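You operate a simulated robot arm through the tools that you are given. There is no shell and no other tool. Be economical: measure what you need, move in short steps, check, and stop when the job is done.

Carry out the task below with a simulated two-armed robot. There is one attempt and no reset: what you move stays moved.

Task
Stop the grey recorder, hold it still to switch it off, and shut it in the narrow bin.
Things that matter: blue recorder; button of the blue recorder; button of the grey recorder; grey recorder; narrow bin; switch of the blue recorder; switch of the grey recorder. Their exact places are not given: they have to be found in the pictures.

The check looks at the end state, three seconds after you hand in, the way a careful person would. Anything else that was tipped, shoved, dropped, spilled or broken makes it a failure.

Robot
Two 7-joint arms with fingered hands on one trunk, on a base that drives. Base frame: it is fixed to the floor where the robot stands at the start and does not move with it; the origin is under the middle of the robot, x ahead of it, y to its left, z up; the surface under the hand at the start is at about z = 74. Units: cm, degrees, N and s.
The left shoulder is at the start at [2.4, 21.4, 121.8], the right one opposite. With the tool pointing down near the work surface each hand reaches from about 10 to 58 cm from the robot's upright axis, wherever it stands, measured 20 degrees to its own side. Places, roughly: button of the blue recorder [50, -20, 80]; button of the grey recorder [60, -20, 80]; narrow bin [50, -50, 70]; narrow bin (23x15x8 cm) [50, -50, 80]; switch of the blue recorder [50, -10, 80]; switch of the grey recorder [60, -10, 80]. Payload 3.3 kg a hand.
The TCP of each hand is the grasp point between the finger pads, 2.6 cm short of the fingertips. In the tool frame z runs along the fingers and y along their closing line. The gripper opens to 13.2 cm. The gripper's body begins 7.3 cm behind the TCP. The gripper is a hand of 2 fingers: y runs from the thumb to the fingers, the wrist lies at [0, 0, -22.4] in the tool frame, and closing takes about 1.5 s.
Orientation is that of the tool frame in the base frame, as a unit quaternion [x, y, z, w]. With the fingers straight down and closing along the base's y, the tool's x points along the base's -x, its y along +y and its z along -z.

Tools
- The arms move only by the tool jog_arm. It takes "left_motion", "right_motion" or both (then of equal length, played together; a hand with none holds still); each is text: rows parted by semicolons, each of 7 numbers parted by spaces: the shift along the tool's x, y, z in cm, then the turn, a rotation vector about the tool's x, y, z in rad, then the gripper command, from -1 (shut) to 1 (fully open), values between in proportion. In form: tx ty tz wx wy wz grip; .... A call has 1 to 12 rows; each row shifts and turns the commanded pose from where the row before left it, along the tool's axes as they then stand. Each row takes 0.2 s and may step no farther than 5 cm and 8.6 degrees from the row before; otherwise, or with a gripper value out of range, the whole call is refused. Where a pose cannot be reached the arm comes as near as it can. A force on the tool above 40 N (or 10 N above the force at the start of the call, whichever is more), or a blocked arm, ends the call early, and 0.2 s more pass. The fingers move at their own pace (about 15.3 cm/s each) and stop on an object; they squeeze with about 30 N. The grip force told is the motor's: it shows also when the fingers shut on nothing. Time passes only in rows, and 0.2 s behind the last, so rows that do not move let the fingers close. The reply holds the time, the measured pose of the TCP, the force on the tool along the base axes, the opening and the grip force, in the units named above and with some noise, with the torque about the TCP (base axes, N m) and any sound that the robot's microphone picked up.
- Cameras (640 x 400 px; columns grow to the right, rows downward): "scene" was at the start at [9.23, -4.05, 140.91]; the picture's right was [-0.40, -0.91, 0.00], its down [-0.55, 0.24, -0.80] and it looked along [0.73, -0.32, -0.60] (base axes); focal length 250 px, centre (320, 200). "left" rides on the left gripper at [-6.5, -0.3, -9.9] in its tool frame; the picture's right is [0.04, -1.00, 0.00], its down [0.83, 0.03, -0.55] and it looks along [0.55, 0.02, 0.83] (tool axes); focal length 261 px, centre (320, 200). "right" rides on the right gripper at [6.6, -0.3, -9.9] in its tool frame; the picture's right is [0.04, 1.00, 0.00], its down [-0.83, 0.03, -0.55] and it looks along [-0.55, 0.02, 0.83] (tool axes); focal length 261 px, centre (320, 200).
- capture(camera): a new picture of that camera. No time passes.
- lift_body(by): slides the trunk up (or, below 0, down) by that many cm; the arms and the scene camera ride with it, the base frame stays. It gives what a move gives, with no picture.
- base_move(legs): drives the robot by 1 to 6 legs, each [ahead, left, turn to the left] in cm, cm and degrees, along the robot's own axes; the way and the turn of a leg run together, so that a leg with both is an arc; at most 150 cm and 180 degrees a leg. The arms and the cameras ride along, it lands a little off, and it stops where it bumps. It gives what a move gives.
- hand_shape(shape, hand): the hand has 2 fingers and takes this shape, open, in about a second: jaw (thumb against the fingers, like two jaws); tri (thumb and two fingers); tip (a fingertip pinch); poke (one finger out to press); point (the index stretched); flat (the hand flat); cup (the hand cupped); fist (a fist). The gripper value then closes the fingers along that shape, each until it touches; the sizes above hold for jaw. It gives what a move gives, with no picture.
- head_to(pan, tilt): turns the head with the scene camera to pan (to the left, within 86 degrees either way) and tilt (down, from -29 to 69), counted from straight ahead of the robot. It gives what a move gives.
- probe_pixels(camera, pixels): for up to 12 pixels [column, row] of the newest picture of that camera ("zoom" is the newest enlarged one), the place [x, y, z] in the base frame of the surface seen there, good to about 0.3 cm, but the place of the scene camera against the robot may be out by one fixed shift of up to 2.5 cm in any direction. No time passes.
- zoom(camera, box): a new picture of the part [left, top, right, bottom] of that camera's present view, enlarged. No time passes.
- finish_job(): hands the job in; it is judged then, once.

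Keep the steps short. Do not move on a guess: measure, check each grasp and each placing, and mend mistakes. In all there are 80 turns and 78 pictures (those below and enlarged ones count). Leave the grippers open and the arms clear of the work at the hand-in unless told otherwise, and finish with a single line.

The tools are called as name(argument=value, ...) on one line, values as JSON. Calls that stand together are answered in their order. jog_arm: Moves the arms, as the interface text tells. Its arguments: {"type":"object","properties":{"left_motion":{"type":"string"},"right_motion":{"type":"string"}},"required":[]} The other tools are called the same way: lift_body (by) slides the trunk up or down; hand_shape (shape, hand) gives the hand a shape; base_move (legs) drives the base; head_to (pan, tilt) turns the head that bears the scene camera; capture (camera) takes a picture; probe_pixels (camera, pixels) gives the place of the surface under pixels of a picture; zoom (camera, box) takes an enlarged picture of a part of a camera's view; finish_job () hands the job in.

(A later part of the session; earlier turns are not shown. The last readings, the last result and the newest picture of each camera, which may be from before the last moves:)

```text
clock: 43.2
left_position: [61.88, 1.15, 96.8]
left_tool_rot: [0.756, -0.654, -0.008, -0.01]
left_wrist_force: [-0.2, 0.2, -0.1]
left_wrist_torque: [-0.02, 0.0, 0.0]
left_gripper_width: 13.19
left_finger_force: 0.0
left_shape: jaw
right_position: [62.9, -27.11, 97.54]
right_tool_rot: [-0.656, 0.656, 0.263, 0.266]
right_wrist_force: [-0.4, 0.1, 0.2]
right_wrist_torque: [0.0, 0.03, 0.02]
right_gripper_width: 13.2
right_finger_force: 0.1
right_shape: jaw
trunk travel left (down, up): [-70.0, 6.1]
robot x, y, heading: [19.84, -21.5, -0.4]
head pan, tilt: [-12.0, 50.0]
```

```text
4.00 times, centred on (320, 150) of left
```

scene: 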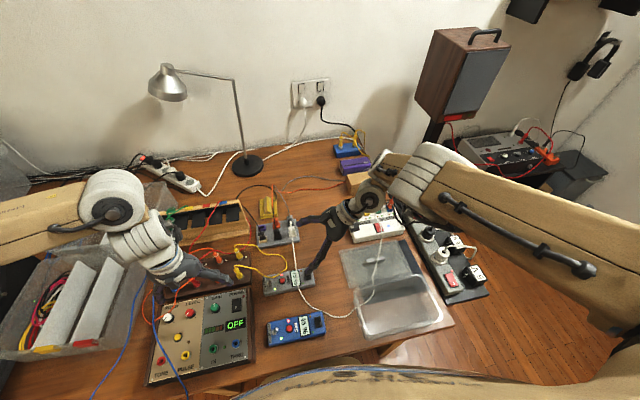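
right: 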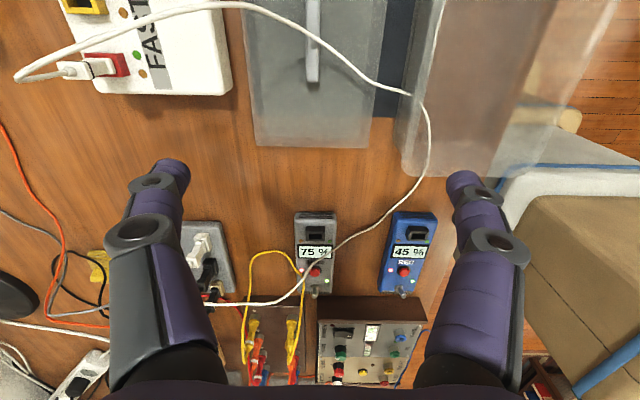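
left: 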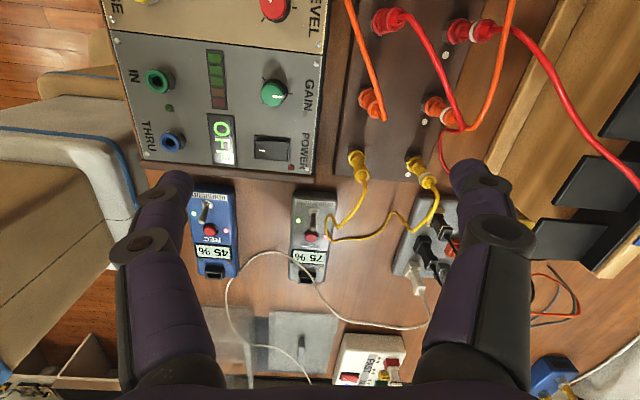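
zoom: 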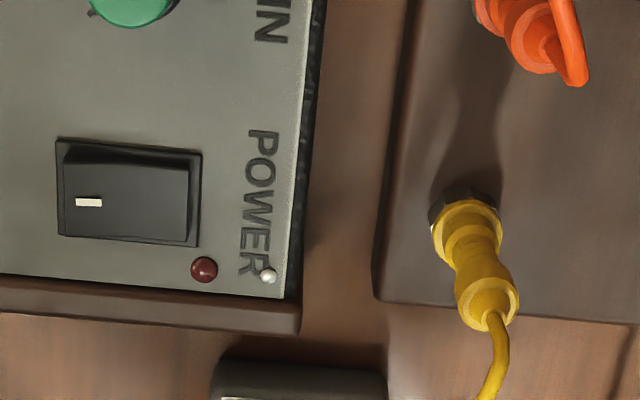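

zoom(camera="left", box=[250, 180, 394, 270])

zoom(camera="left", box=[160, 180, 288, 260])

probe_pixels(camera="left", pixels=[[310, 237], [293, 192], [336, 193], [330, 238], [327, 250], [311, 217], [313, 210], [314, 224], [317, 160], [346, 178], [320, 240], [320, 290]])

```text
4.44 times, centred on (322, 225) of left
```

zoom: 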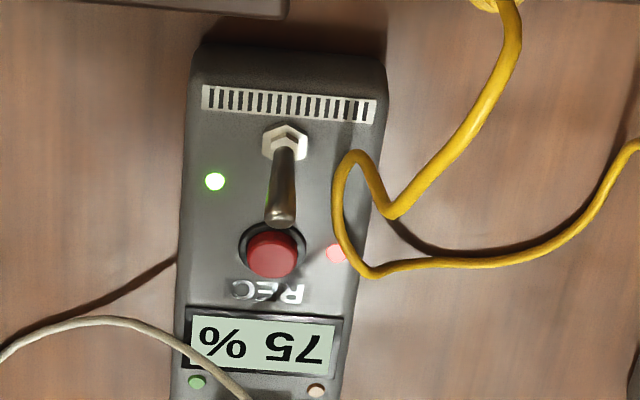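

```text
5.00 times, centred on (224, 220) of left
```

zoom: 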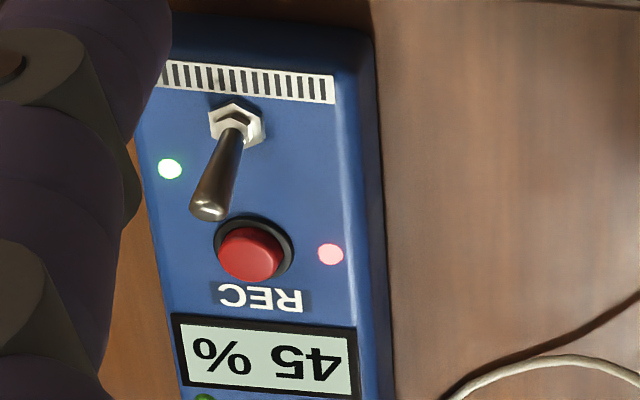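

```text
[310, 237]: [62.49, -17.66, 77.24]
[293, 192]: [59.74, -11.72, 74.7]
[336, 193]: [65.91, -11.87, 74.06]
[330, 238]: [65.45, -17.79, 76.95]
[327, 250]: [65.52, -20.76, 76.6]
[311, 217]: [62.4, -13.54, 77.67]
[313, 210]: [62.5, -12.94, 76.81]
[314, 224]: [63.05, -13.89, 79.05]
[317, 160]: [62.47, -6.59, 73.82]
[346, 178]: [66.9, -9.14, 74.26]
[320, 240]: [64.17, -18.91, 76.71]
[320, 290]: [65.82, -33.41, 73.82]
```

Close up, the lever's nut is at about (62.5,-13) and its tip leans toward -y at (62.6,-15,79.4), toward the REC button at (62.4,-18,77.3). The green and pink lights are lit. I'll lower the tilted right hand with a smaller opening toward the recorder's -y end, staying off the cord.

jog_arm(right_motion="2.36 0 1.88 0 0 0 0.3;2.36 0 1.88 0 0 0 0.3;2.36 0 1.88 0 0 0 0.3;2.36 0 1.88 0 0 0 0.3;2.36 0.3 1.88 0 0 0 0.3")

capture(camera="left")

capture(camera="scene")

```text
clock: 44.4
left_position: [62.04, 1.2, 96.84]
left_tool_rot: [0.756, -0.654, -0.007, -0.01]
left_wrist_force: [0.4, 0.3, -0.4]
left_wrist_torque: [0.02, 0.0, 0.02]
left_gripper_width: 13.19
left_finger_force: 0.1
left_shape: jaw
right_position: [59.87, -29.89, 89.52]
right_tool_rot: [0.657, -0.655, -0.263, -0.265]
right_wrist_force: [-0.9, 0.1, 0.7]
right_wrist_torque: [0.03, 0.01, 0.0]
right_gripper_width: 8.61
right_finger_force: 0.1
right_shape: jaw
right hand out of reach, approached as far as the arm can: row 2, 3, 4, 5
trunk travel left (down, up): [-70.0, 6.1]
robot x, y, heading: [19.39, -22.08, -0.1]
head pan, tilt: [-12.0, 50.0]
```

```text
47 pictures are left
```

left: 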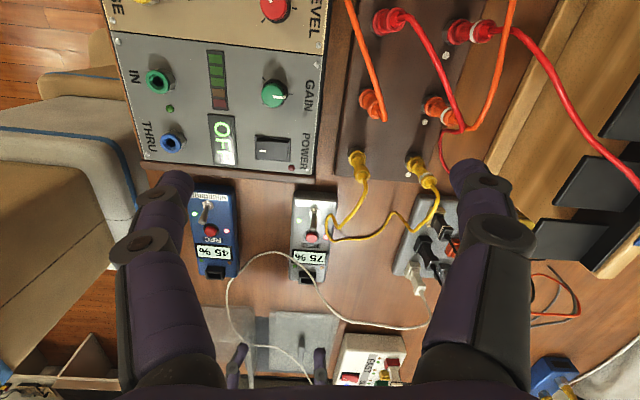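

```text
46 pictures are left
```

scene: 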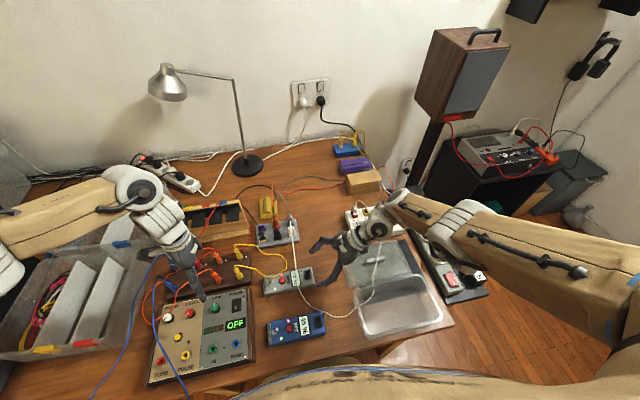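

The arm ran out of downward reach with the trunk high. I'll raise the left hand so it keeps its height, lower the trunk 8 cm, and adjust.

jog_arm(left_motion="0 0 -4 0 0 0 1;0 0 -4 0 0 0 1;0 0 -4 0 0 0 1")

lift_body(by=-8)

jog_arm(right_motion="0 -1.4 0 0 0 0 0.3;0 -1.3 0 0 0 0 0.3")

```text
clock: 45.2
left_position: [61.68, 0.83, 108.85]
left_tool_rot: [0.757, -0.654, -0.008, -0.01]
left_wrist_force: [0.0, 0.3, 0.3]
left_wrist_torque: [-0.02, 0.01, 0.01]
left_gripper_width: 13.17
left_finger_force: 0.0
left_shape: jaw
right_position: [59.84, -29.86, 89.41]
right_tool_rot: [0.657, -0.655, -0.263, -0.266]
right_wrist_force: [0.0, -0.6, -0.3]
right_wrist_torque: [0.0, -0.02, -0.03]
right_gripper_width: 8.62
right_finger_force: 0.1
right_shape: jaw
trunk travel left (down, up): [-70.0, 6.1]
robot x, y, heading: [19.47, -21.3, -0.5]
head pan, tilt: [-12.0, 50.0]
```

```text
clock: 46.3
left_position: [61.85, 0.76, 100.94]
left_tool_rot: [0.757, -0.654, -0.008, -0.01]
left_wrist_force: [0.2, -0.4, -0.1]
left_wrist_torque: [0.02, 0.0, 0.02]
left_gripper_width: 13.21
left_finger_force: 0.0
left_shape: jaw
right_position: [59.77, -29.81, 81.6]
right_tool_rot: [0.657, -0.654, -0.264, -0.266]
right_wrist_force: [0.3, -0.5, 0.2]
right_wrist_torque: [-0.01, 0.03, 0.02]
right_gripper_width: 8.63
right_finger_force: 0.0
right_shape: jaw
trunk travel left (down, up): [-62.0, 14.1]
robot x, y, heading: [19.41, -21.62, -0.4]
head pan, tilt: [-12.0, 50.0]
```

```text
clock: 46.9
left_position: [61.95, 0.83, 100.95]
left_tool_rot: [0.756, -0.654, -0.007, -0.01]
left_wrist_force: [-0.5, 0.0, 0.7]
left_wrist_torque: [-0.01, -0.03, 0.0]
left_gripper_width: 13.17
left_finger_force: 0.0
left_shape: jaw
right_position: [60.43, -30.05, 82.07]
right_tool_rot: [0.656, -0.655, -0.263, -0.266]
right_wrist_force: [0.4, -0.7, 0.1]
right_wrist_torque: [0.0, 0.0, -0.01]
right_gripper_width: 8.64
right_finger_force: 0.0
right_shape: jaw
right hand out of reach, approached as far as the arm can: row 1, 2
trunk travel left (down, up): [-62.0, 14.1]
robot x, y, heading: [19.3, -21.34, -0.1]
head pan, tilt: [-12.0, 50.0]
```

The limit depends on how far the wrist hangs below the shoulder. I'll raise both hands, then lower the trunk another 12 cm.

jog_arm(left_motion="0 0 -4 0 0 0 1;0 0 -4 0 0 0 1;0 0 -4 0 0 0 1;0 0 0 0 0 0 1", right_motion="-2.1 0 -2.1 0 0 0 0.3;-2.1 0 -2.1 0 0 0 0.3;-2.1 0 -2.1 0 0 0 0.3;-2.1 0 -2.1 0 0 0 0.3")

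lift_body(by=-12)

jog_arm(right_motion="0 -1.3 0 0 0 0 0.3;0 -1.2 0 0 0 0 0.3")

```text
clock: 47.9
left_position: [61.94, 0.64, 112.76]
left_tool_rot: [0.756, -0.654, -0.008, -0.009]
left_wrist_force: [1.1, 0.4, 0.3]
left_wrist_torque: [-0.01, 0.0, 0.03]
left_gripper_width: 13.19
left_finger_force: 0.0
left_shape: jaw
right_position: [60.27, -30.21, 93.79]
right_tool_rot: [-0.653, 0.659, 0.262, 0.265]
right_wrist_force: [0.0, 0.1, 0.6]
right_wrist_torque: [-0.01, 0.01, 0.03]
right_gripper_width: 8.62
right_finger_force: 0.1
right_shape: jaw
trunk travel left (down, up): [-62.0, 14.1]
robot x, y, heading: [19.91, -21.32, -0.7]
head pan, tilt: [-12.0, 50.0]
```

```text
clock: 49.4
left_position: [61.8, 0.47, 100.91]
left_tool_rot: [0.757, -0.654, -0.008, -0.01]
left_wrist_force: [-0.1, -0.3, 0.1]
left_wrist_torque: [0.03, -0.01, -0.02]
left_gripper_width: 13.2
left_finger_force: 0.3
left_shape: jaw
right_position: [60.43, -30.23, 81.95]
right_tool_rot: [-0.653, 0.658, 0.261, 0.268]
right_wrist_force: [-0.2, -0.3, 0.5]
right_wrist_torque: [0.04, 0.01, 0.01]
right_gripper_width: 8.61
right_finger_force: 0.1
right_shape: jaw
trunk travel left (down, up): [-50.0, 26.1]
robot x, y, heading: [19.42, -21.51, -0.0]
head pan, tilt: [-12.0, 50.0]
```

```text
clock: 50.0
left_position: [61.86, 0.57, 100.86]
left_tool_rot: [0.757, -0.654, -0.008, -0.01]
left_wrist_force: [1.1, 0.0, -0.2]
left_wrist_torque: [-0.01, -0.02, -0.04]
left_gripper_width: 13.2
left_finger_force: 0.0
left_shape: jaw
right_position: [62.78, -29.8, 81.88]
right_tool_rot: [0.657, -0.655, -0.264, -0.265]
right_wrist_force: [-0.1, 0.7, 0.4]
right_wrist_torque: [0.0, 0.04, -0.02]
right_gripper_width: 8.59
right_finger_force: 0.0
right_shape: jaw
trunk travel left (down, up): [-50.0, 26.1]
robot x, y, heading: [19.68, -21.65, -0.1]
head pan, tilt: [-12.0, 50.0]
```

The right hand is reachable here. I'll move diagonally down to (62.7,-27.2,77.2) with the fingers straddling the recorder's end.

jog_arm(right_motion="0.34 0 1.3 0 0 0 0.3;0.34 0 1.3 0 0 0 0.3;0.34 0 1.3 0 0 0 0.3;0.34 0 1.3 0 0 0 0.3")

zoom(camera="scene", box=[220, 210, 400, 330])

capture(camera="left")

```text
clock: 51.0
left_position: [61.86, 0.57, 100.88]
left_tool_rot: [0.757, -0.654, -0.008, -0.01]
left_wrist_force: [-0.9, -0.4, 0.7]
left_wrist_torque: [0.01, -0.03, -0.01]
left_gripper_width: 13.18
left_finger_force: 0.1
left_shape: jaw
right_position: [62.7, -27.22, 77.15]
right_tool_rot: [0.657, -0.654, -0.264, -0.266]
right_wrist_force: [0.4, -0.6, -0.4]
right_wrist_torque: [0.0, -0.02, 0.0]
right_gripper_width: 8.61
right_finger_force: 0.0
right_shape: jaw
trunk travel left (down, up): [-50.0, 26.1]
robot x, y, heading: [19.49, -21.91, -0.1]
head pan, tilt: [-12.0, 50.0]
```

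```text
3.33 times, centred on (310, 270) of scene
```

zoom: 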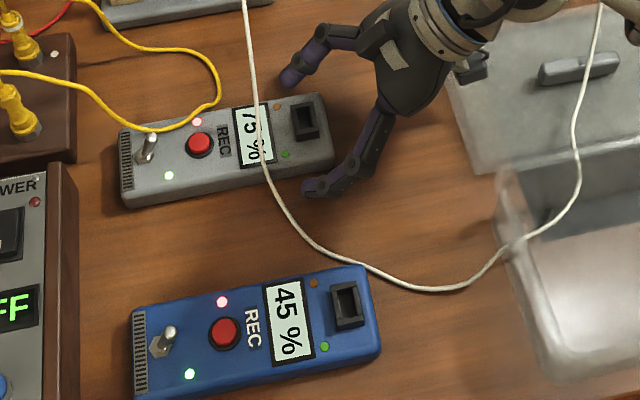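

```text
44 pictures are left
```

left: 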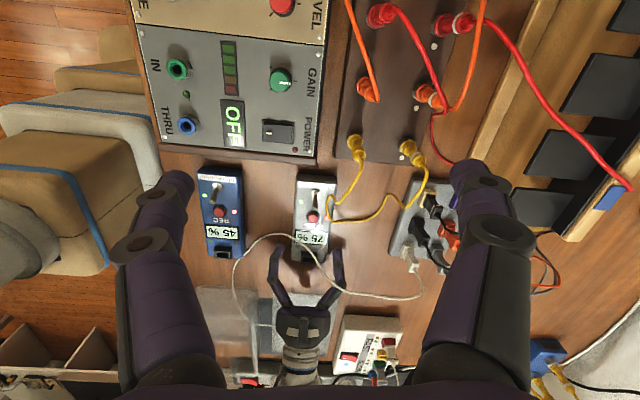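

The fingers straddle the recorder's end and stay clear of the cord. I'll close the grip.

jog_arm(right_motion="0 0 0 0 0 0 -0.2;0 0 0 0 0 0 -0.6;0 0 0 0 0 0 -1;0 0 0 0 0 0 -1;0 0 0 0 0 0 -1")

zoom(camera="left", box=[230, 150, 410, 270])

probe_pixels(camera="zoom", pixels=[[290, 215], [294, 130], [296, 165], [296, 185], [250, 95], [335, 95]])

```text
clock: 52.2
left_position: [61.84, 0.44, 100.91]
left_tool_rot: [0.757, -0.654, -0.007, -0.01]
left_wrist_force: [0.7, -0.3, -0.1]
left_wrist_torque: [0.02, 0.0, -0.01]
left_gripper_width: 13.18
left_finger_force: 0.1
left_shape: jaw
right_position: [62.78, -27.21, 77.2]
right_tool_rot: [0.657, -0.654, -0.264, -0.265]
right_wrist_force: [-1.3, -0.1, 0.4]
right_wrist_torque: [-0.03, -0.01, -0.01]
right_gripper_width: 5.66
right_finger_force: 29.2
right_shape: jaw
trunk travel left (down, up): [-50.0, 26.1]
robot x, y, heading: [19.78, -21.51, -0.2]
head pan, tilt: [-12.0, 50.0]
```

```text
3.33 times, centred on (320, 210) of left
```

zoom: 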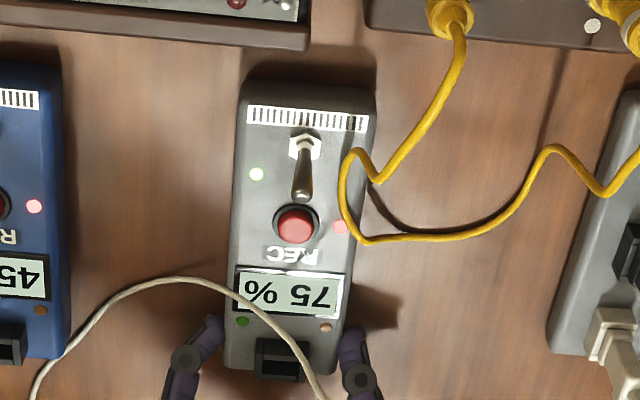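

```text
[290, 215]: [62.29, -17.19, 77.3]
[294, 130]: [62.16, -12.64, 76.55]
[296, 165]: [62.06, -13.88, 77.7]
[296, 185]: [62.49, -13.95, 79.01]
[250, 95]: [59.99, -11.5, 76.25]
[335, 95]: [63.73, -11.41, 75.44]
```

The grip holds at 5.66 cm and 29 N. The left hand comes next: I'll square its yaw, close its fingers, and tilt it 30° so the wrist leans to +y away from the cord.

jog_arm(left_motion="0 0 0 0 0 0.073 -1;0 0 0 0 0 0.073 -1;0 0 0 0 0.131 0 -1;0 0 0 0 0.131 0 -1;0 0 0 0 0.131 0 -1;0 0 0 0 0.131 0 -1;0 0 0 0 0 0 -1;0 0 0 0 0 0 -1")

```text
clock: 54.0
left_position: [61.81, 0.57, 100.88]
left_tool_rot: [-0.685, 0.686, -0.175, -0.174]
left_wrist_force: [0.1, 0.2, -0.6]
left_wrist_torque: [-0.01, -0.01, 0.03]
left_gripper_width: 0.01
left_finger_force: 29.8
left_shape: jaw
right_position: [62.8, -27.25, 77.14]
right_tool_rot: [0.657, -0.655, -0.263, -0.266]
right_wrist_force: [0.2, -0.1, 0.4]
right_wrist_torque: [-0.01, -0.02, 0.01]
right_gripper_width: 5.69
right_finger_force: 30.6
right_shape: jaw
trunk travel left (down, up): [-50.0, 26.1]
robot x, y, heading: [19.85, -21.5, 0.0]
head pan, tilt: [-12.0, 50.0]
```

The tilt is right. I'll move the left hand above the button, TCP to about (62.4,-17.2,86).

jog_arm(left_motion="1.31 -0.09 3.62 0 0 0 -1;1.31 -0.09 3.62 0 0 0 -1;1.31 -0.09 3.62 0 0 0 -1;1.31 -0.09 3.62 0 0 0 -1;1.31 -0.09 3.62 0 0 0 -1;1.31 -0.09 3.62 0 0 0 -1")

zoom(camera="scene", box=[220, 190, 360, 310])

capture(camera="left")

```text
clock: 55.4
left_position: [62.5, -16.86, 85.87]
left_tool_rot: [-0.685, 0.686, -0.175, -0.174]
left_wrist_force: [-0.4, 0.3, -0.5]
left_wrist_torque: [0.01, 0.0, 0.0]
left_gripper_width: 0.01
left_finger_force: 30.1
left_shape: jaw
right_position: [62.74, -27.24, 77.17]
right_tool_rot: [0.656, -0.655, -0.264, -0.266]
right_wrist_force: [0.0, 0.0, -0.3]
right_wrist_torque: [0.03, -0.05, 0.01]
right_gripper_width: 5.69
right_finger_force: 30.2
right_shape: jaw
trunk travel left (down, up): [-50.0, 26.1]
robot x, y, heading: [19.74, -21.5, -0.3]
head pan, tilt: [-12.0, 50.0]
```

```text
3.33 times, centred on (290, 250) of scene
```

zoom: 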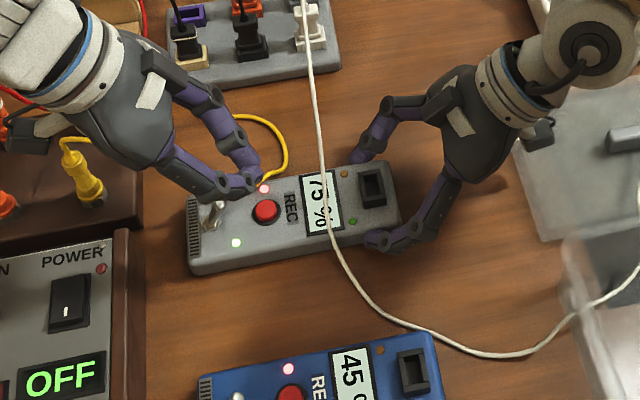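

```text
41 pictures are left
```

left: 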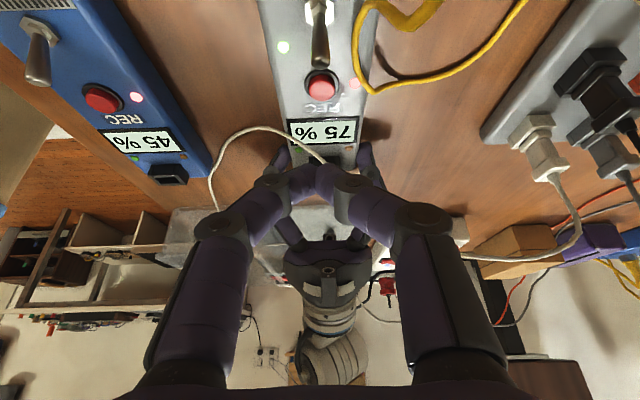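

The tip is above the button. I'll measure the button and lever from this close view.

probe_pixels(camera="left", pixels=[[321, 84], [321, 74], [320, 95], [319, 60], [318, 15], [372, 90], [320, 130], [318, 50], [325, 192], [336, 85]])

```text
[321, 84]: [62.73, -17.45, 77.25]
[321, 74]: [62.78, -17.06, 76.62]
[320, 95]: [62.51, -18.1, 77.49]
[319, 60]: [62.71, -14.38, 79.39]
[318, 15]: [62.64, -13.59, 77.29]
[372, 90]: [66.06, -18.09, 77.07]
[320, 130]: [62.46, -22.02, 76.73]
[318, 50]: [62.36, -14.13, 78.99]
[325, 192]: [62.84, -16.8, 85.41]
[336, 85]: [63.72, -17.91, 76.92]
```

The button is at (62.6,-17.8,77.5) and the lever tip at (62.6,-14.4,79.4). I'll move down 5 cm and slightly -y, then press in small steps.

jog_arm(left_motion="-0.65 -0.05 1.55 0 0 0 -1;-0.65 -0.05 1.55 0 0 0 -1;-0.65 0 1.54 0 0 0 -1;-0.143 0 0.264 0 0 0 -1")

capture(camera="left")

```text
clock: 56.4
left_position: [62.56, -17.3, 80.32]
left_tool_rot: [-0.685, 0.686, -0.175, -0.174]
left_wrist_force: [0.8, -0.4, -0.3]
left_wrist_torque: [-0.02, -0.01, 0.03]
left_gripper_width: 0.01
left_finger_force: 30.2
left_shape: jaw
right_position: [62.68, -27.42, 77.04]
right_tool_rot: [0.657, -0.655, -0.264, -0.266]
right_wrist_force: [-0.8, 0.3, -0.9]
right_wrist_torque: [-0.02, 0.01, 0.02]
right_gripper_width: 5.68
right_finger_force: 29.6
right_shape: jaw
trunk travel left (down, up): [-50.0, 26.1]
robot x, y, heading: [19.65, -21.47, -0.2]
head pan, tilt: [-12.0, 50.0]
```

```text
40 pictures are left
```

left: 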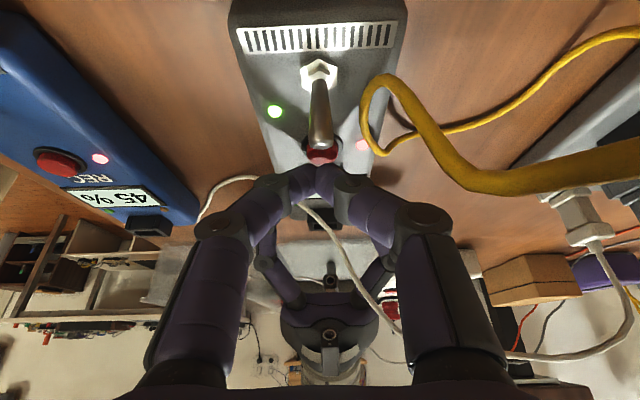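

The tip is just behind the button, about to touch. I'll press down another 0.6 cm in small steps.

jog_arm(left_motion="-0.143 0 0.264 0 0 0 -1;-0.143 0 0.264 0 0 0 -1;0 0 0 0 0 0 -1")

zoom(camera="left", box=[240, 60, 400, 200])

```text
clock: 57.2
left_position: [62.59, -17.33, 79.78]
left_tool_rot: [-0.685, 0.686, -0.175, -0.174]
left_wrist_force: [-0.5, 0.4, 1.7]
left_wrist_torque: [-0.02, 0.03, -0.02]
left_gripper_width: 0.01
left_finger_force: 30.4
left_shape: jaw
right_position: [62.64, -27.17, 77.17]
right_tool_rot: [0.657, -0.654, -0.264, -0.266]
right_wrist_force: [0.3, -0.5, -0.2]
right_wrist_torque: [-0.02, 0.01, 0.0]
right_gripper_width: 5.68
right_finger_force: 29.7
right_shape: jaw
trunk travel left (down, up): [-50.0, 26.1]
robot x, y, heading: [19.78, -21.61, 0.1]
head pan, tilt: [-12.0, 50.0]
heard: click
```

```text
2.86 times, centred on (320, 130) of left
```

zoom: 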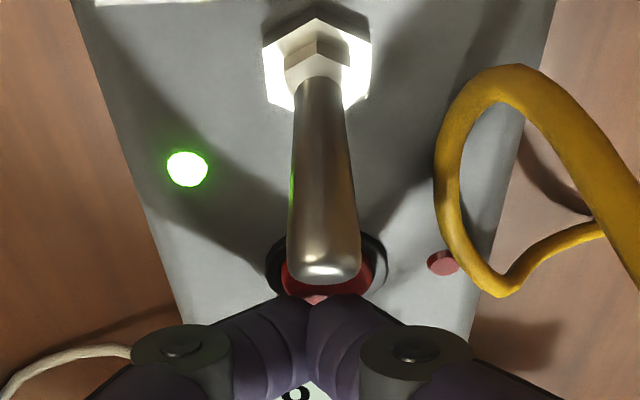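

I heard a click and the pink light went out, so the recording is stopped. I'll rise 1.3 cm and then move +y to push the lever over, in small steps.

jog_arm(left_motion="0.31 0 -0.57 0 0 0 -1;0.31 0 -0.57 0 0 0 -1;-0.88 0 -0.478 0 0 0 -1;-0.88 0 -0.478 0 0 0 -1;-0.44 0 -0.239 0 0 0 -1")

zoom(camera="left", box=[240, 60, 400, 200])

```text
clock: 58.4
left_position: [62.39, -14.84, 81.07]
left_tool_rot: [-0.685, 0.685, -0.175, -0.174]
left_wrist_force: [0.6, -1.5, 1.2]
left_wrist_torque: [-0.03, 0.01, 0.02]
left_gripper_width: 0.0
left_finger_force: 29.8
left_shape: jaw
right_position: [62.68, -27.23, 77.16]
right_tool_rot: [0.656, -0.655, -0.264, -0.267]
right_wrist_force: [-0.7, 1.2, -0.3]
right_wrist_torque: [0.04, -0.04, 0.01]
right_gripper_width: 5.68
right_finger_force: 29.4
right_shape: jaw
trunk travel left (down, up): [-50.0, 26.1]
robot x, y, heading: [19.45, -21.71, -0.4]
head pan, tilt: [-12.0, 50.0]
```

```text
2.86 times, centred on (320, 130) of left
```

zoom: 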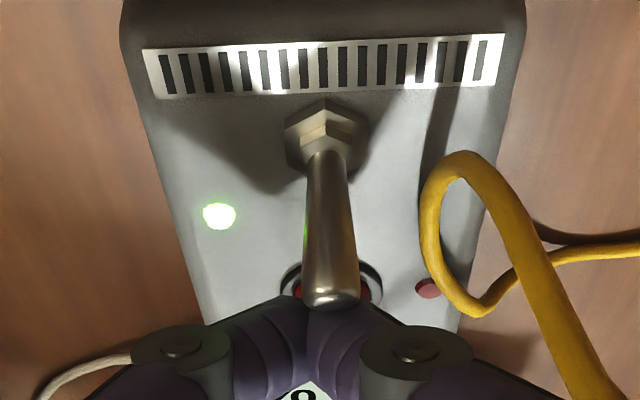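

Contact with the lever is starting at about 1.5 N. I'll keep pushing +y another 3 cm.

jog_arm(left_motion="-0.62 0 -0.335 0 0 0 -1;-0.62 0 -0.335 0 0 0 -1;-0.62 0 -0.335 0 0 0 -1;-0.62 0 -0.335 0 0 0 -1")

zoom(camera="left", box=[240, 60, 400, 200])

```text
clock: 59.4
left_position: [62.36, -12.29, 81.09]
left_tool_rot: [-0.684, 0.686, -0.177, -0.176]
left_wrist_force: [0.4, -13.3, -0.1]
left_wrist_torque: [-0.23, 0.0, -0.02]
left_gripper_width: 0.0
left_finger_force: 30.4
left_shape: jaw
right_position: [62.62, -27.09, 77.25]
right_tool_rot: [0.657, -0.654, -0.265, -0.266]
right_wrist_force: [0.0, 11.7, 1.8]
right_wrist_torque: [0.19, -0.04, 0.03]
right_gripper_width: 5.67
right_finger_force: 29.7
right_shape: jaw
trunk travel left (down, up): [-50.0, 26.1]
robot x, y, heading: [19.48, -21.66, -0.4]
head pan, tilt: [-12.0, 50.0]
heard: click
```

```text
2.86 times, centred on (320, 130) of left
```

zoom: 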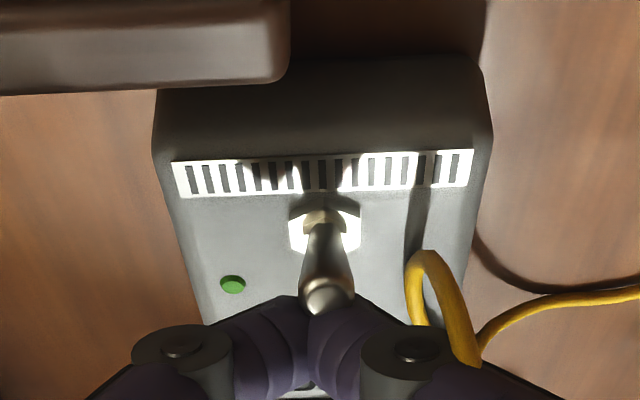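

There was a second click and the green light is off, so the recorder is switched off. I'll back the left hand off slightly to -y, then withdraw it up and away.

jog_arm(left_motion="1.0 0 0.5 0 0 0 -1;0.5 0 -2 0 0 0 -1;0.5 0 -3 0 0 0 -1;0 0 -4 0 0 0 -1;-0.5 0 -4 0 0 0 -1;-1 0 -4 0 0 0 -1;-1 0 -4 0 0 0 -1;-1 0 -4 0 0 0 -1")

capture(camera="left")

zoom(camera="scene", box=[220, 190, 380, 310])

```text
clock: 61.2
left_position: [62.27, 1.27, 101.84]
left_tool_rot: [-0.685, 0.686, -0.175, -0.175]
left_wrist_force: [-0.1, 0.7, 0.5]
left_wrist_torque: [0.0, 0.0, -0.03]
left_gripper_width: 0.0
left_finger_force: 30.1
left_shape: jaw
right_position: [62.67, -27.17, 77.17]
right_tool_rot: [0.657, -0.654, -0.264, -0.265]
right_wrist_force: [-0.2, -0.6, -0.1]
right_wrist_torque: [-0.05, -0.05, -0.03]
right_gripper_width: 5.67
right_finger_force: 30.1
right_shape: jaw
trunk travel left (down, up): [-50.0, 26.1]
robot x, y, heading: [19.8, -21.57, -0.5]
head pan, tilt: [-12.0, 50.0]
```

```text
36 pictures are left
```

left: 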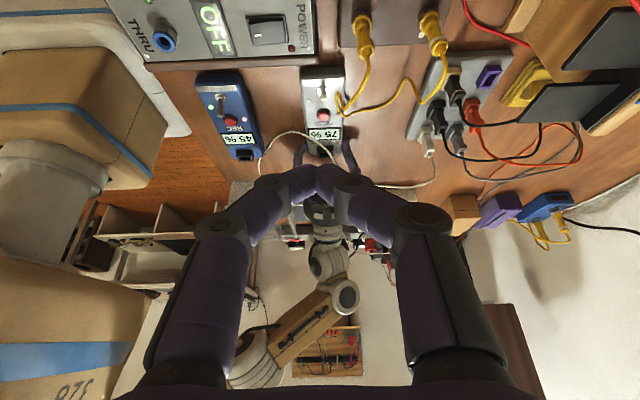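

```text
3.33 times, centred on (300, 250) of scene
```

zoom: 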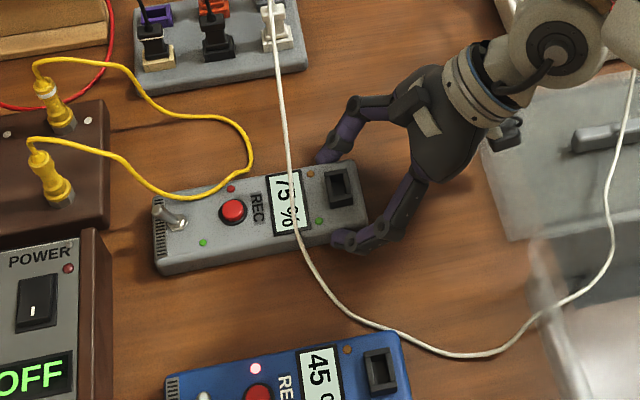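

The lever now leans to +y with both lights dark. Before pulling the recorder out I'll measure the height of the white cord above it.

probe_pixels(camera="zoom", pixels=[[279, 100], [285, 140], [289, 170], [293, 205], [297, 230], [304, 255], [320, 283], [345, 310], [400, 340], [470, 355], [520, 330], [232, 212]])

```text
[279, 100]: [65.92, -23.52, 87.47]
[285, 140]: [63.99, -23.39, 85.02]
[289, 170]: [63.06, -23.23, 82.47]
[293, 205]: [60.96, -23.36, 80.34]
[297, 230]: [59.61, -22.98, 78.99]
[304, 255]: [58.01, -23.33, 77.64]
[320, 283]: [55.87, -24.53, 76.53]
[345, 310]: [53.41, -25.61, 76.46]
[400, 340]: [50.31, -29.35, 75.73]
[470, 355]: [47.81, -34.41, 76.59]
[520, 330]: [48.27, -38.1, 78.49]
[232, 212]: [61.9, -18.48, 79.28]
```

The cord rests on the recorder's near top edge and rises to about 81 above the lever line. I'll slide the recorder toward -y from under the cords, lifting it slightly. First 4 cm, then check.

jog_arm(right_motion="-0.2 0 -0.22 0 0 0 -1;1.0 0 -0.96 0 0 0 -1;1.0 0 -0.96 0 0 0 -1;0.9 0 -0.86 0 0 0 -1")

zoom(camera="scene", box=[220, 190, 380, 310])

```text
clock: 62.2
left_position: [62.29, 1.21, 101.79]
left_tool_rot: [-0.685, 0.686, -0.175, -0.174]
left_wrist_force: [-0.1, -0.1, 0.1]
left_wrist_torque: [-0.05, 0.01, -0.03]
left_gripper_width: 0.0
left_finger_force: 30.1
left_shape: jaw
right_position: [62.87, -31.22, 77.59]
right_tool_rot: [0.656, -0.655, -0.264, -0.266]
right_wrist_force: [0.1, -0.3, -0.8]
right_wrist_torque: [-0.06, -0.03, 0.01]
right_gripper_width: 5.65
right_finger_force: 29.9
right_shape: jaw
trunk travel left (down, up): [-50.0, 26.1]
robot x, y, heading: [19.58, -21.68, -0.2]
head pan, tilt: [-12.0, 50.0]
```

```text
3.33 times, centred on (300, 250) of scene
```

zoom: 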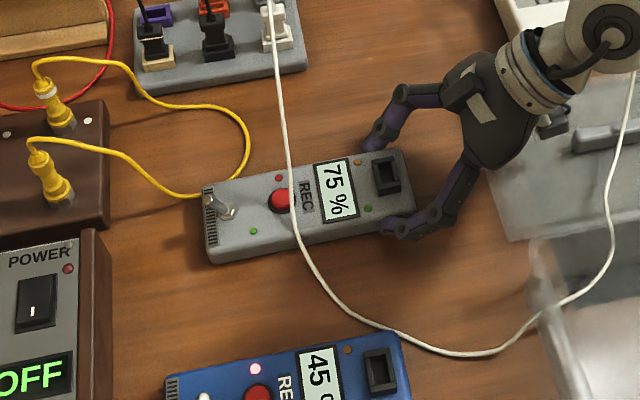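

The cords are unmoved. The cord is higher further from me, so I'll shift +x by 3 cm, then continue -y with a 1.2 cm lift to clear the lid edge.

jog_arm(right_motion="0 -1.5 0 0 0 0 -1;0 -1.5 0 0 0 0 -1;0.03 0 -1.4 0 0 0 -1;0.6 0 -1.4 0 0 0 -1;1.1 0 -1.05 0 0 0 -1;1.1 0 -1.05 0 0 0 -1;1.1 0 -1.05 0 0 0 -1")

zoom(camera="scene", box=[220, 190, 400, 310])

```text
clock: 63.8
left_position: [62.32, 1.22, 101.79]
left_tool_rot: [-0.685, 0.686, -0.175, -0.173]
left_wrist_force: [-0.2, -0.1, -0.3]
left_wrist_torque: [0.01, 0.03, -0.01]
left_gripper_width: 0.01
left_finger_force: 30.1
left_shape: jaw
right_position: [65.8, -38.21, 78.93]
right_tool_rot: [0.657, -0.655, -0.263, -0.266]
right_wrist_force: [0.5, -0.2, -0.7]
right_wrist_torque: [-0.1, -0.01, 0.02]
right_gripper_width: 5.61
right_finger_force: 30.2
right_shape: jaw
trunk travel left (down, up): [-50.0, 26.1]
robot x, y, heading: [19.64, -21.5, -0.2]
head pan, tilt: [-12.0, 50.0]
```

```text
3.33 times, centred on (310, 250) of scene
```

zoom: 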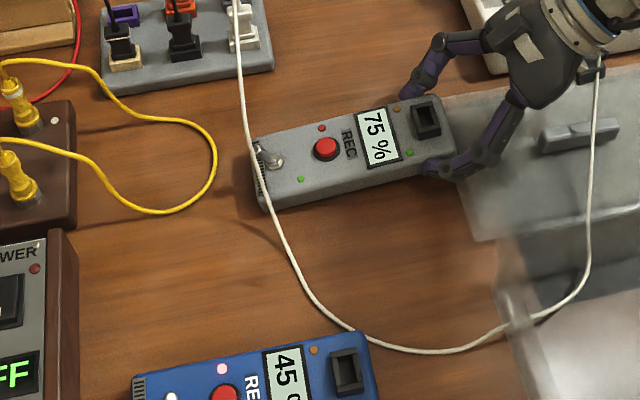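

Only about 1 cm remains under the cord. I'll move 2 cm more -y, then lift straight up 12 cm.

jog_arm(right_motion="0.6 0 -0.85 0 0 0 -1;0.6 0 -0.85 0 0 0 -1;-1.4 0 -1.4 0 0 0 -1;-1.4 0 -1.4 0 0 0 -1;-1.4 0 -1.4 0 0 0 -1;-1.4 0 -1.4 0 0 0 -1;-1.4 0 -1.4 0 0 0 -1;-1.4 0 -1.4 0 0 0 -1")

capture(camera="scene")

```text
clock: 65.6
left_position: [62.21, 1.17, 101.78]
left_tool_rot: [-0.685, 0.686, -0.175, -0.174]
left_wrist_force: [-0.7, 0.0, 0.2]
left_wrist_torque: [-0.02, 0.0, 0.0]
left_gripper_width: 0.0
left_finger_force: 30.1
left_shape: jaw
right_position: [66.39, -40.07, 82.94]
right_tool_rot: [0.656, -0.655, -0.264, -0.265]
right_wrist_force: [0.8, 0.3, -1.2]
right_wrist_torque: [-0.11, -0.03, 0.06]
right_gripper_width: 5.59
right_finger_force: 29.7
right_shape: jaw
right hand out of reach, approached as far as the arm can: row 4, 5, 6, 7, 8
trunk travel left (down, up): [-50.0, 26.1]
robot x, y, heading: [19.92, -21.23, -0.5]
head pan, tilt: [-12.0, 50.0]
```

```text
32 pictures are left
```

scene: 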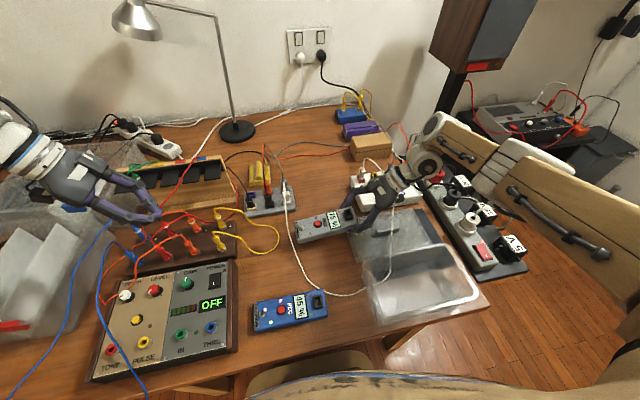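

The arm can't rise further here, so I'll lift with the trunk by 16 cm.

lift_body(by=16)

capture(camera="scene")

```text
clock: 67.5
left_position: [62.48, 1.13, 117.74]
left_tool_rot: [-0.685, 0.685, -0.175, -0.175]
left_wrist_force: [-0.6, -0.4, -0.4]
left_wrist_torque: [-0.02, -0.01, -0.01]
left_gripper_width: 0.0
left_finger_force: 30.3
left_shape: jaw
right_position: [66.65, -40.1, 99.09]
right_tool_rot: [0.656, -0.655, -0.264, -0.265]
right_wrist_force: [-0.4, -0.2, -1.7]
right_wrist_torque: [-0.11, 0.0, -0.01]
right_gripper_width: 5.6
right_finger_force: 29.9
right_shape: jaw
trunk travel left (down, up): [-66.0, 10.1]
robot x, y, heading: [19.4, -21.69, -0.3]
head pan, tilt: [-12.0, 50.0]
```

```text
31 pictures are left
```

scene: 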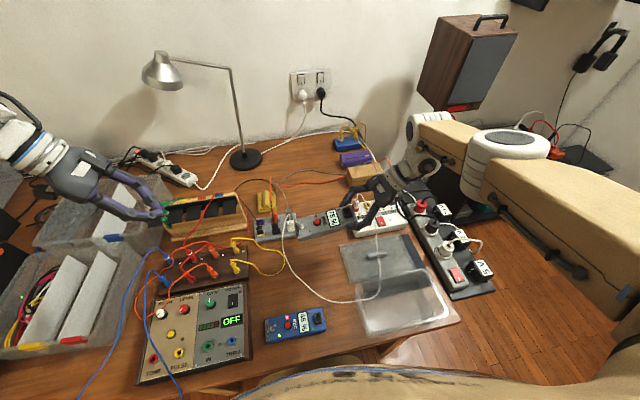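

The recorder is lifted clear and the cord has not moved. I'll carry it over the bin to TCP (45.8,-57,99), which puts the recorder at y≈-57 to -42, with a small 5° pitch so the fingers will clear the bin rim.

jog_arm(right_motion="1.75 2.98 -1.68 0 0 0 -1;1.75 2.98 -1.68 0 0 0 -1;1.75 2.98 -1.68 0 0 0 -1;1.75 2.98 -1.68 0 0 0 -1;1.75 2.98 -1.68 0 0 0 -1;1.75 2.98 -1.68 0 0 0 -1;1.75 2.98 -1.68 0 0 0 -1;0 0 0 0 0.087 0 -1")

capture(camera="scene")

```text
clock: 69.3
left_position: [62.48, 1.05, 117.73]
left_tool_rot: [-0.684, 0.686, -0.175, -0.174]
left_wrist_force: [0.0, -0.8, 0.3]
left_wrist_torque: [0.0, 0.01, -0.01]
left_gripper_width: 0.0
left_finger_force: 30.0
left_shape: jaw
right_position: [65.11, -46.2, 98.69]
right_tool_rot: [0.662, -0.66, -0.252, -0.25]
right_wrist_force: [0.3, 0.7, -1.8]
right_wrist_torque: [-0.09, 0.01, -0.02]
right_gripper_width: 5.63
right_finger_force: 30.6
right_shape: jaw
right hand out of reach, approached as far as the arm can: row 1, 2, 3, 4, 5, 6, 7, 8
trunk travel left (down, up): [-66.0, 10.1]
robot x, y, heading: [19.8, -21.65, -0.1]
head pan, tilt: [-12.0, 50.0]
```

```text
30 pictures are left
```

scene: 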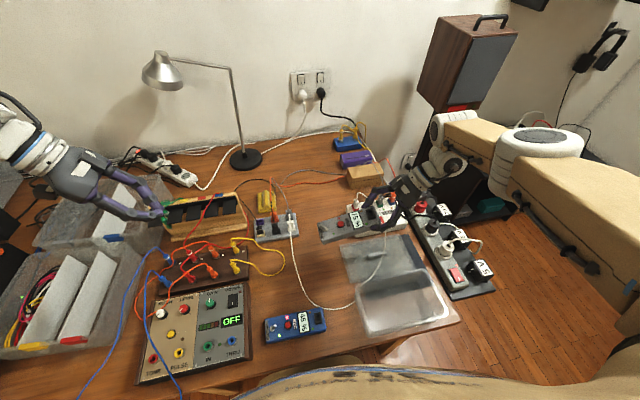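

The arm is at an awkward limit again. I'll use the base instead and move the whole robot 19.3 cm back and 10.9 cm right, which carries the hand over the bin.

base_move(legs=[[-19.3, 0, 0], [0, -10.9, 0]])

head_to(pan=-30, tilt=48)

capture(camera="scene")

zoom(camera="scene", box=[260, 150, 440, 300])

```text
clock: 71.6
left_position: [43.21, -10.02, 117.88]
left_tool_rot: [0.686, -0.685, 0.174, 0.174]
left_wrist_force: [-0.1, 0.8, 0.0]
left_wrist_torque: [0.01, 0.0, 0.02]
left_gripper_width: 0.0
left_finger_force: 29.8
left_shape: jaw
right_position: [45.96, -57.29, 98.56]
right_tool_rot: [0.663, -0.659, -0.252, -0.251]
right_wrist_force: [-0.3, -0.2, -1.5]
right_wrist_torque: [-0.08, 0.04, 0.0]
right_gripper_width: 5.61
right_finger_force: 30.0
right_shape: jaw
trunk travel left (down, up): [-66.0, 10.1]
robot x, y, heading: [0.26, -32.61, -0.2]
head pan, tilt: [-12.0, 50.0]
```

```text
clock: 72.4
left_position: [43.23, -9.89, 117.85]
left_tool_rot: [0.686, -0.684, 0.175, 0.173]
left_wrist_force: [0.2, 0.5, 0.0]
left_wrist_torque: [-0.06, 0.01, -0.05]
left_gripper_width: 0.0
left_finger_force: 30.1
left_shape: jaw
right_position: [45.92, -57.08, 98.68]
right_tool_rot: [0.664, -0.658, -0.253, -0.25]
right_wrist_force: [0.2, 0.1, -1.4]
right_wrist_torque: [-0.12, 0.02, 0.01]
right_gripper_width: 5.64
right_finger_force: 30.1
right_shape: jaw
trunk travel left (down, up): [-66.0, 10.1]
robot x, y, heading: [0.29, -32.59, -0.3]
head pan, tilt: [-30.0, 48.0]
```

```text
29 pictures are left
```

scene: 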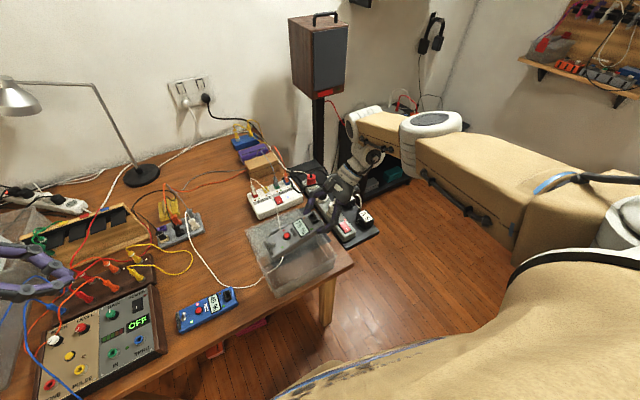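

```text
2.67 times, centred on (350, 225) of scene
```

zoom: 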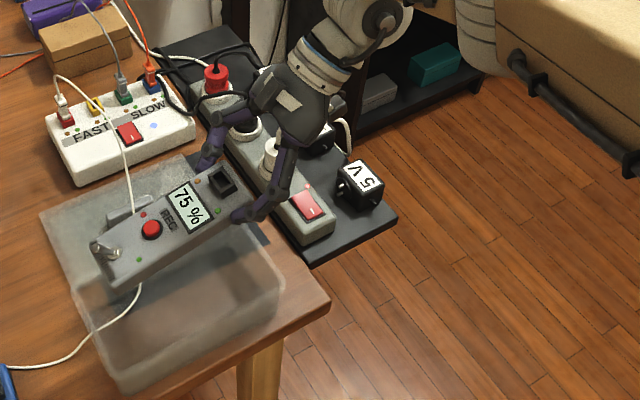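

The hand is at (45.9,-57.1). I'll lower the trunk 11 cm so the recorder hovers just over the rim, then check alignment.

lift_body(by=-11)

jog_arm(right_motion="0 0 0 0 0.05 0 -1;0 0 0 0 0 0 -1")

zoom(camera="scene", box=[240, 150, 420, 300])

```text
clock: 73.8
left_position: [43.28, -9.92, 106.9]
left_tool_rot: [0.686, -0.684, 0.176, 0.174]
left_wrist_force: [0.1, 1.0, 0.1]
left_wrist_torque: [0.01, -0.03, -0.03]
left_gripper_width: 0.0
left_finger_force: 29.6
left_shape: jaw
right_position: [45.96, -57.18, 87.71]
right_tool_rot: [0.663, -0.659, -0.253, -0.25]
right_wrist_force: [0.5, -0.7, -1.1]
right_wrist_torque: [-0.08, -0.01, 0.01]
right_gripper_width: 5.66
right_finger_force: 29.7
right_shape: jaw
trunk travel left (down, up): [-55.0, 21.1]
robot x, y, heading: [0.4, -32.41, -0.1]
head pan, tilt: [-30.0, 48.0]
```

```text
clock: 74.5
left_position: [43.13, -9.97, 106.73]
left_tool_rot: [0.686, -0.684, 0.175, 0.174]
left_wrist_force: [0.7, -0.7, -0.6]
left_wrist_torque: [0.01, -0.01, 0.0]
left_gripper_width: 0.01
left_finger_force: 30.2
left_shape: jaw
right_position: [46.76, -57.44, 88.28]
right_tool_rot: [0.669, -0.664, -0.239, -0.232]
right_wrist_force: [0.8, -0.2, -1.8]
right_wrist_torque: [-0.08, 0.01, 0.02]
right_gripper_width: 5.64
right_finger_force: 29.9
right_shape: jaw
right hand out of reach, approached as far as the arm can: row 1
trunk travel left (down, up): [-55.0, 21.1]
robot x, y, heading: [0.46, -32.45, -0.2]
head pan, tilt: [-30.0, 48.0]
```

```text
2.67 times, centred on (330, 225) of scene
```

zoom: 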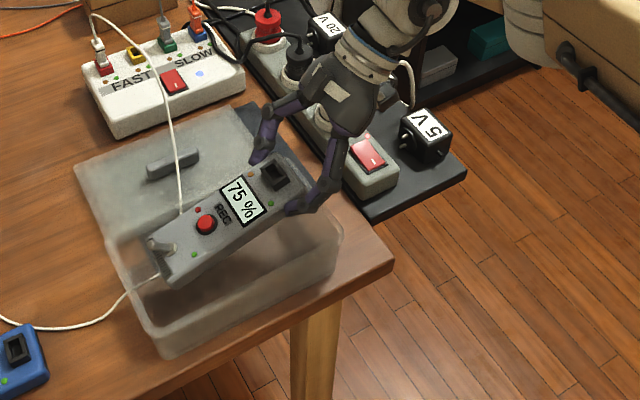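

The pitch is about 5° and the recorder is over the bin. I'll view from the side with the left hand camera, which looks along -y.

capture(camera="left")

```text
26 pictures are left
```

left: 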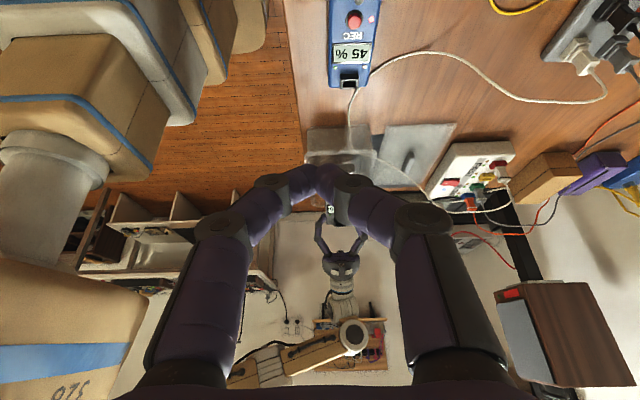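

The closed left fingers block the view. I'll open the left gripper and look again.

jog_arm(left_motion="0 0 0 0 0 0 1;0 0 0 0 0 0 1;0 0 0 0 0 0 1")

zoom(camera="left", box=[250, 100, 450, 240])

```text
clock: 75.2
left_position: [43.27, -9.9, 106.79]
left_tool_rot: [0.686, -0.685, 0.175, 0.174]
left_wrist_force: [0.0, 0.6, -0.3]
left_wrist_torque: [-0.03, -0.03, 0.0]
left_gripper_width: 13.18
left_finger_force: 0.1
left_shape: jaw
right_position: [46.71, -57.34, 88.25]
right_tool_rot: [0.669, -0.664, -0.239, -0.233]
right_wrist_force: [0.3, 0.3, -1.6]
right_wrist_torque: [-0.11, -0.02, 0.0]
right_gripper_width: 5.63
right_finger_force: 30.1
right_shape: jaw
trunk travel left (down, up): [-55.0, 21.1]
robot x, y, heading: [0.57, -32.75, -0.1]
head pan, tilt: [-30.0, 48.0]
```

```text
2.86 times, centred on (350, 170) of left
```

zoom: 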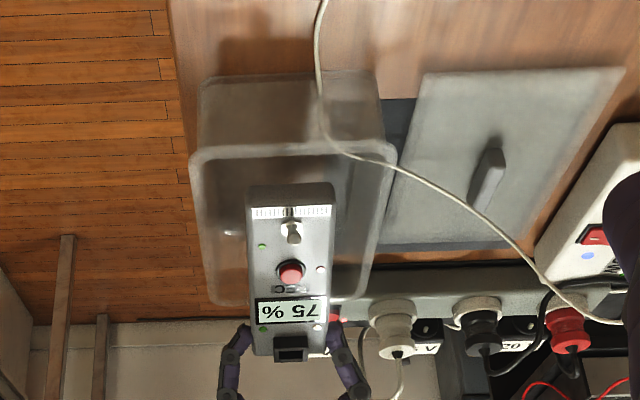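

The view is good: the recorder is centred across the bin, and the cord only crosses the bin's +y far corner. I'll lower the trunk by 6.5 cm and look.

lift_body(by=-6.5)

zoom(camera="scene", box=[240, 150, 420, 300])

zoom(camera="left", box=[250, 100, 450, 240])

```text
clock: 76.3
left_position: [43.22, -9.87, 100.39]
left_tool_rot: [0.685, -0.685, 0.174, 0.175]
left_wrist_force: [0.2, 0.2, -0.2]
left_wrist_torque: [0.04, 0.01, 0.01]
left_gripper_width: 13.18
left_finger_force: 0.1
left_shape: jaw
right_position: [46.72, -57.3, 81.42]
right_tool_rot: [0.668, -0.665, -0.242, -0.23]
right_wrist_force: [0.7, -0.1, -1.0]
right_wrist_torque: [-0.1, -0.02, 0.03]
right_gripper_width: 5.61
right_finger_force: 30.1
right_shape: jaw
trunk travel left (down, up): [-48.5, 27.6]
robot x, y, heading: [0.11, -32.39, -0.1]
head pan, tilt: [-30.0, 48.0]
```

```text
2.67 times, centred on (330, 225) of scene
```

zoom: 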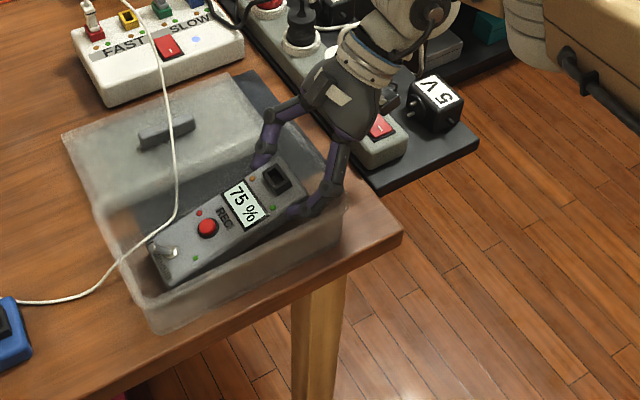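

```text
2.86 times, centred on (350, 170) of left
```

zoom: 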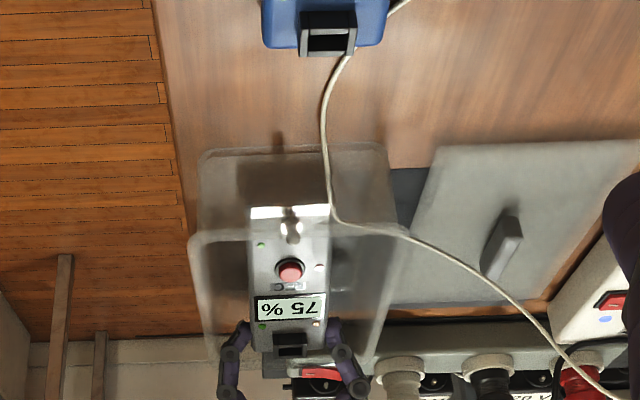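

No contact so far. The recorder's +y end is about 2.3 cm above the floor, so I'll lower another 2 cm.

lift_body(by=-2)

zoom(camera="scene", box=[270, 160, 390, 260])

```text
clock: 77.0
left_position: [42.98, -9.96, 98.44]
left_tool_rot: [-0.685, 0.685, -0.175, -0.174]
left_wrist_force: [-0.1, 0.9, 0.4]
left_wrist_torque: [0.01, 0.03, 0.0]
left_gripper_width: 13.19
left_finger_force: 0.0
left_shape: jaw
right_position: [46.65, -57.31, 79.77]
right_tool_rot: [0.669, -0.663, -0.242, -0.232]
right_wrist_force: [-2.4, -0.2, 31.0]
right_wrist_torque: [-0.47, -1.07, -0.12]
right_gripper_width: 5.46
right_finger_force: 30.1
right_shape: jaw
trunk travel left (down, up): [-46.5, 29.6]
robot x, y, heading: [0.52, -32.53, -0.2]
head pan, tilt: [-30.0, 48.0]
```

```text
4.00 times, centred on (330, 210) of scene
```

zoom: 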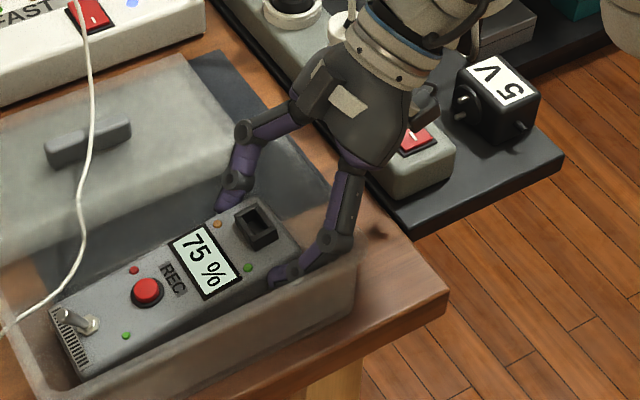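

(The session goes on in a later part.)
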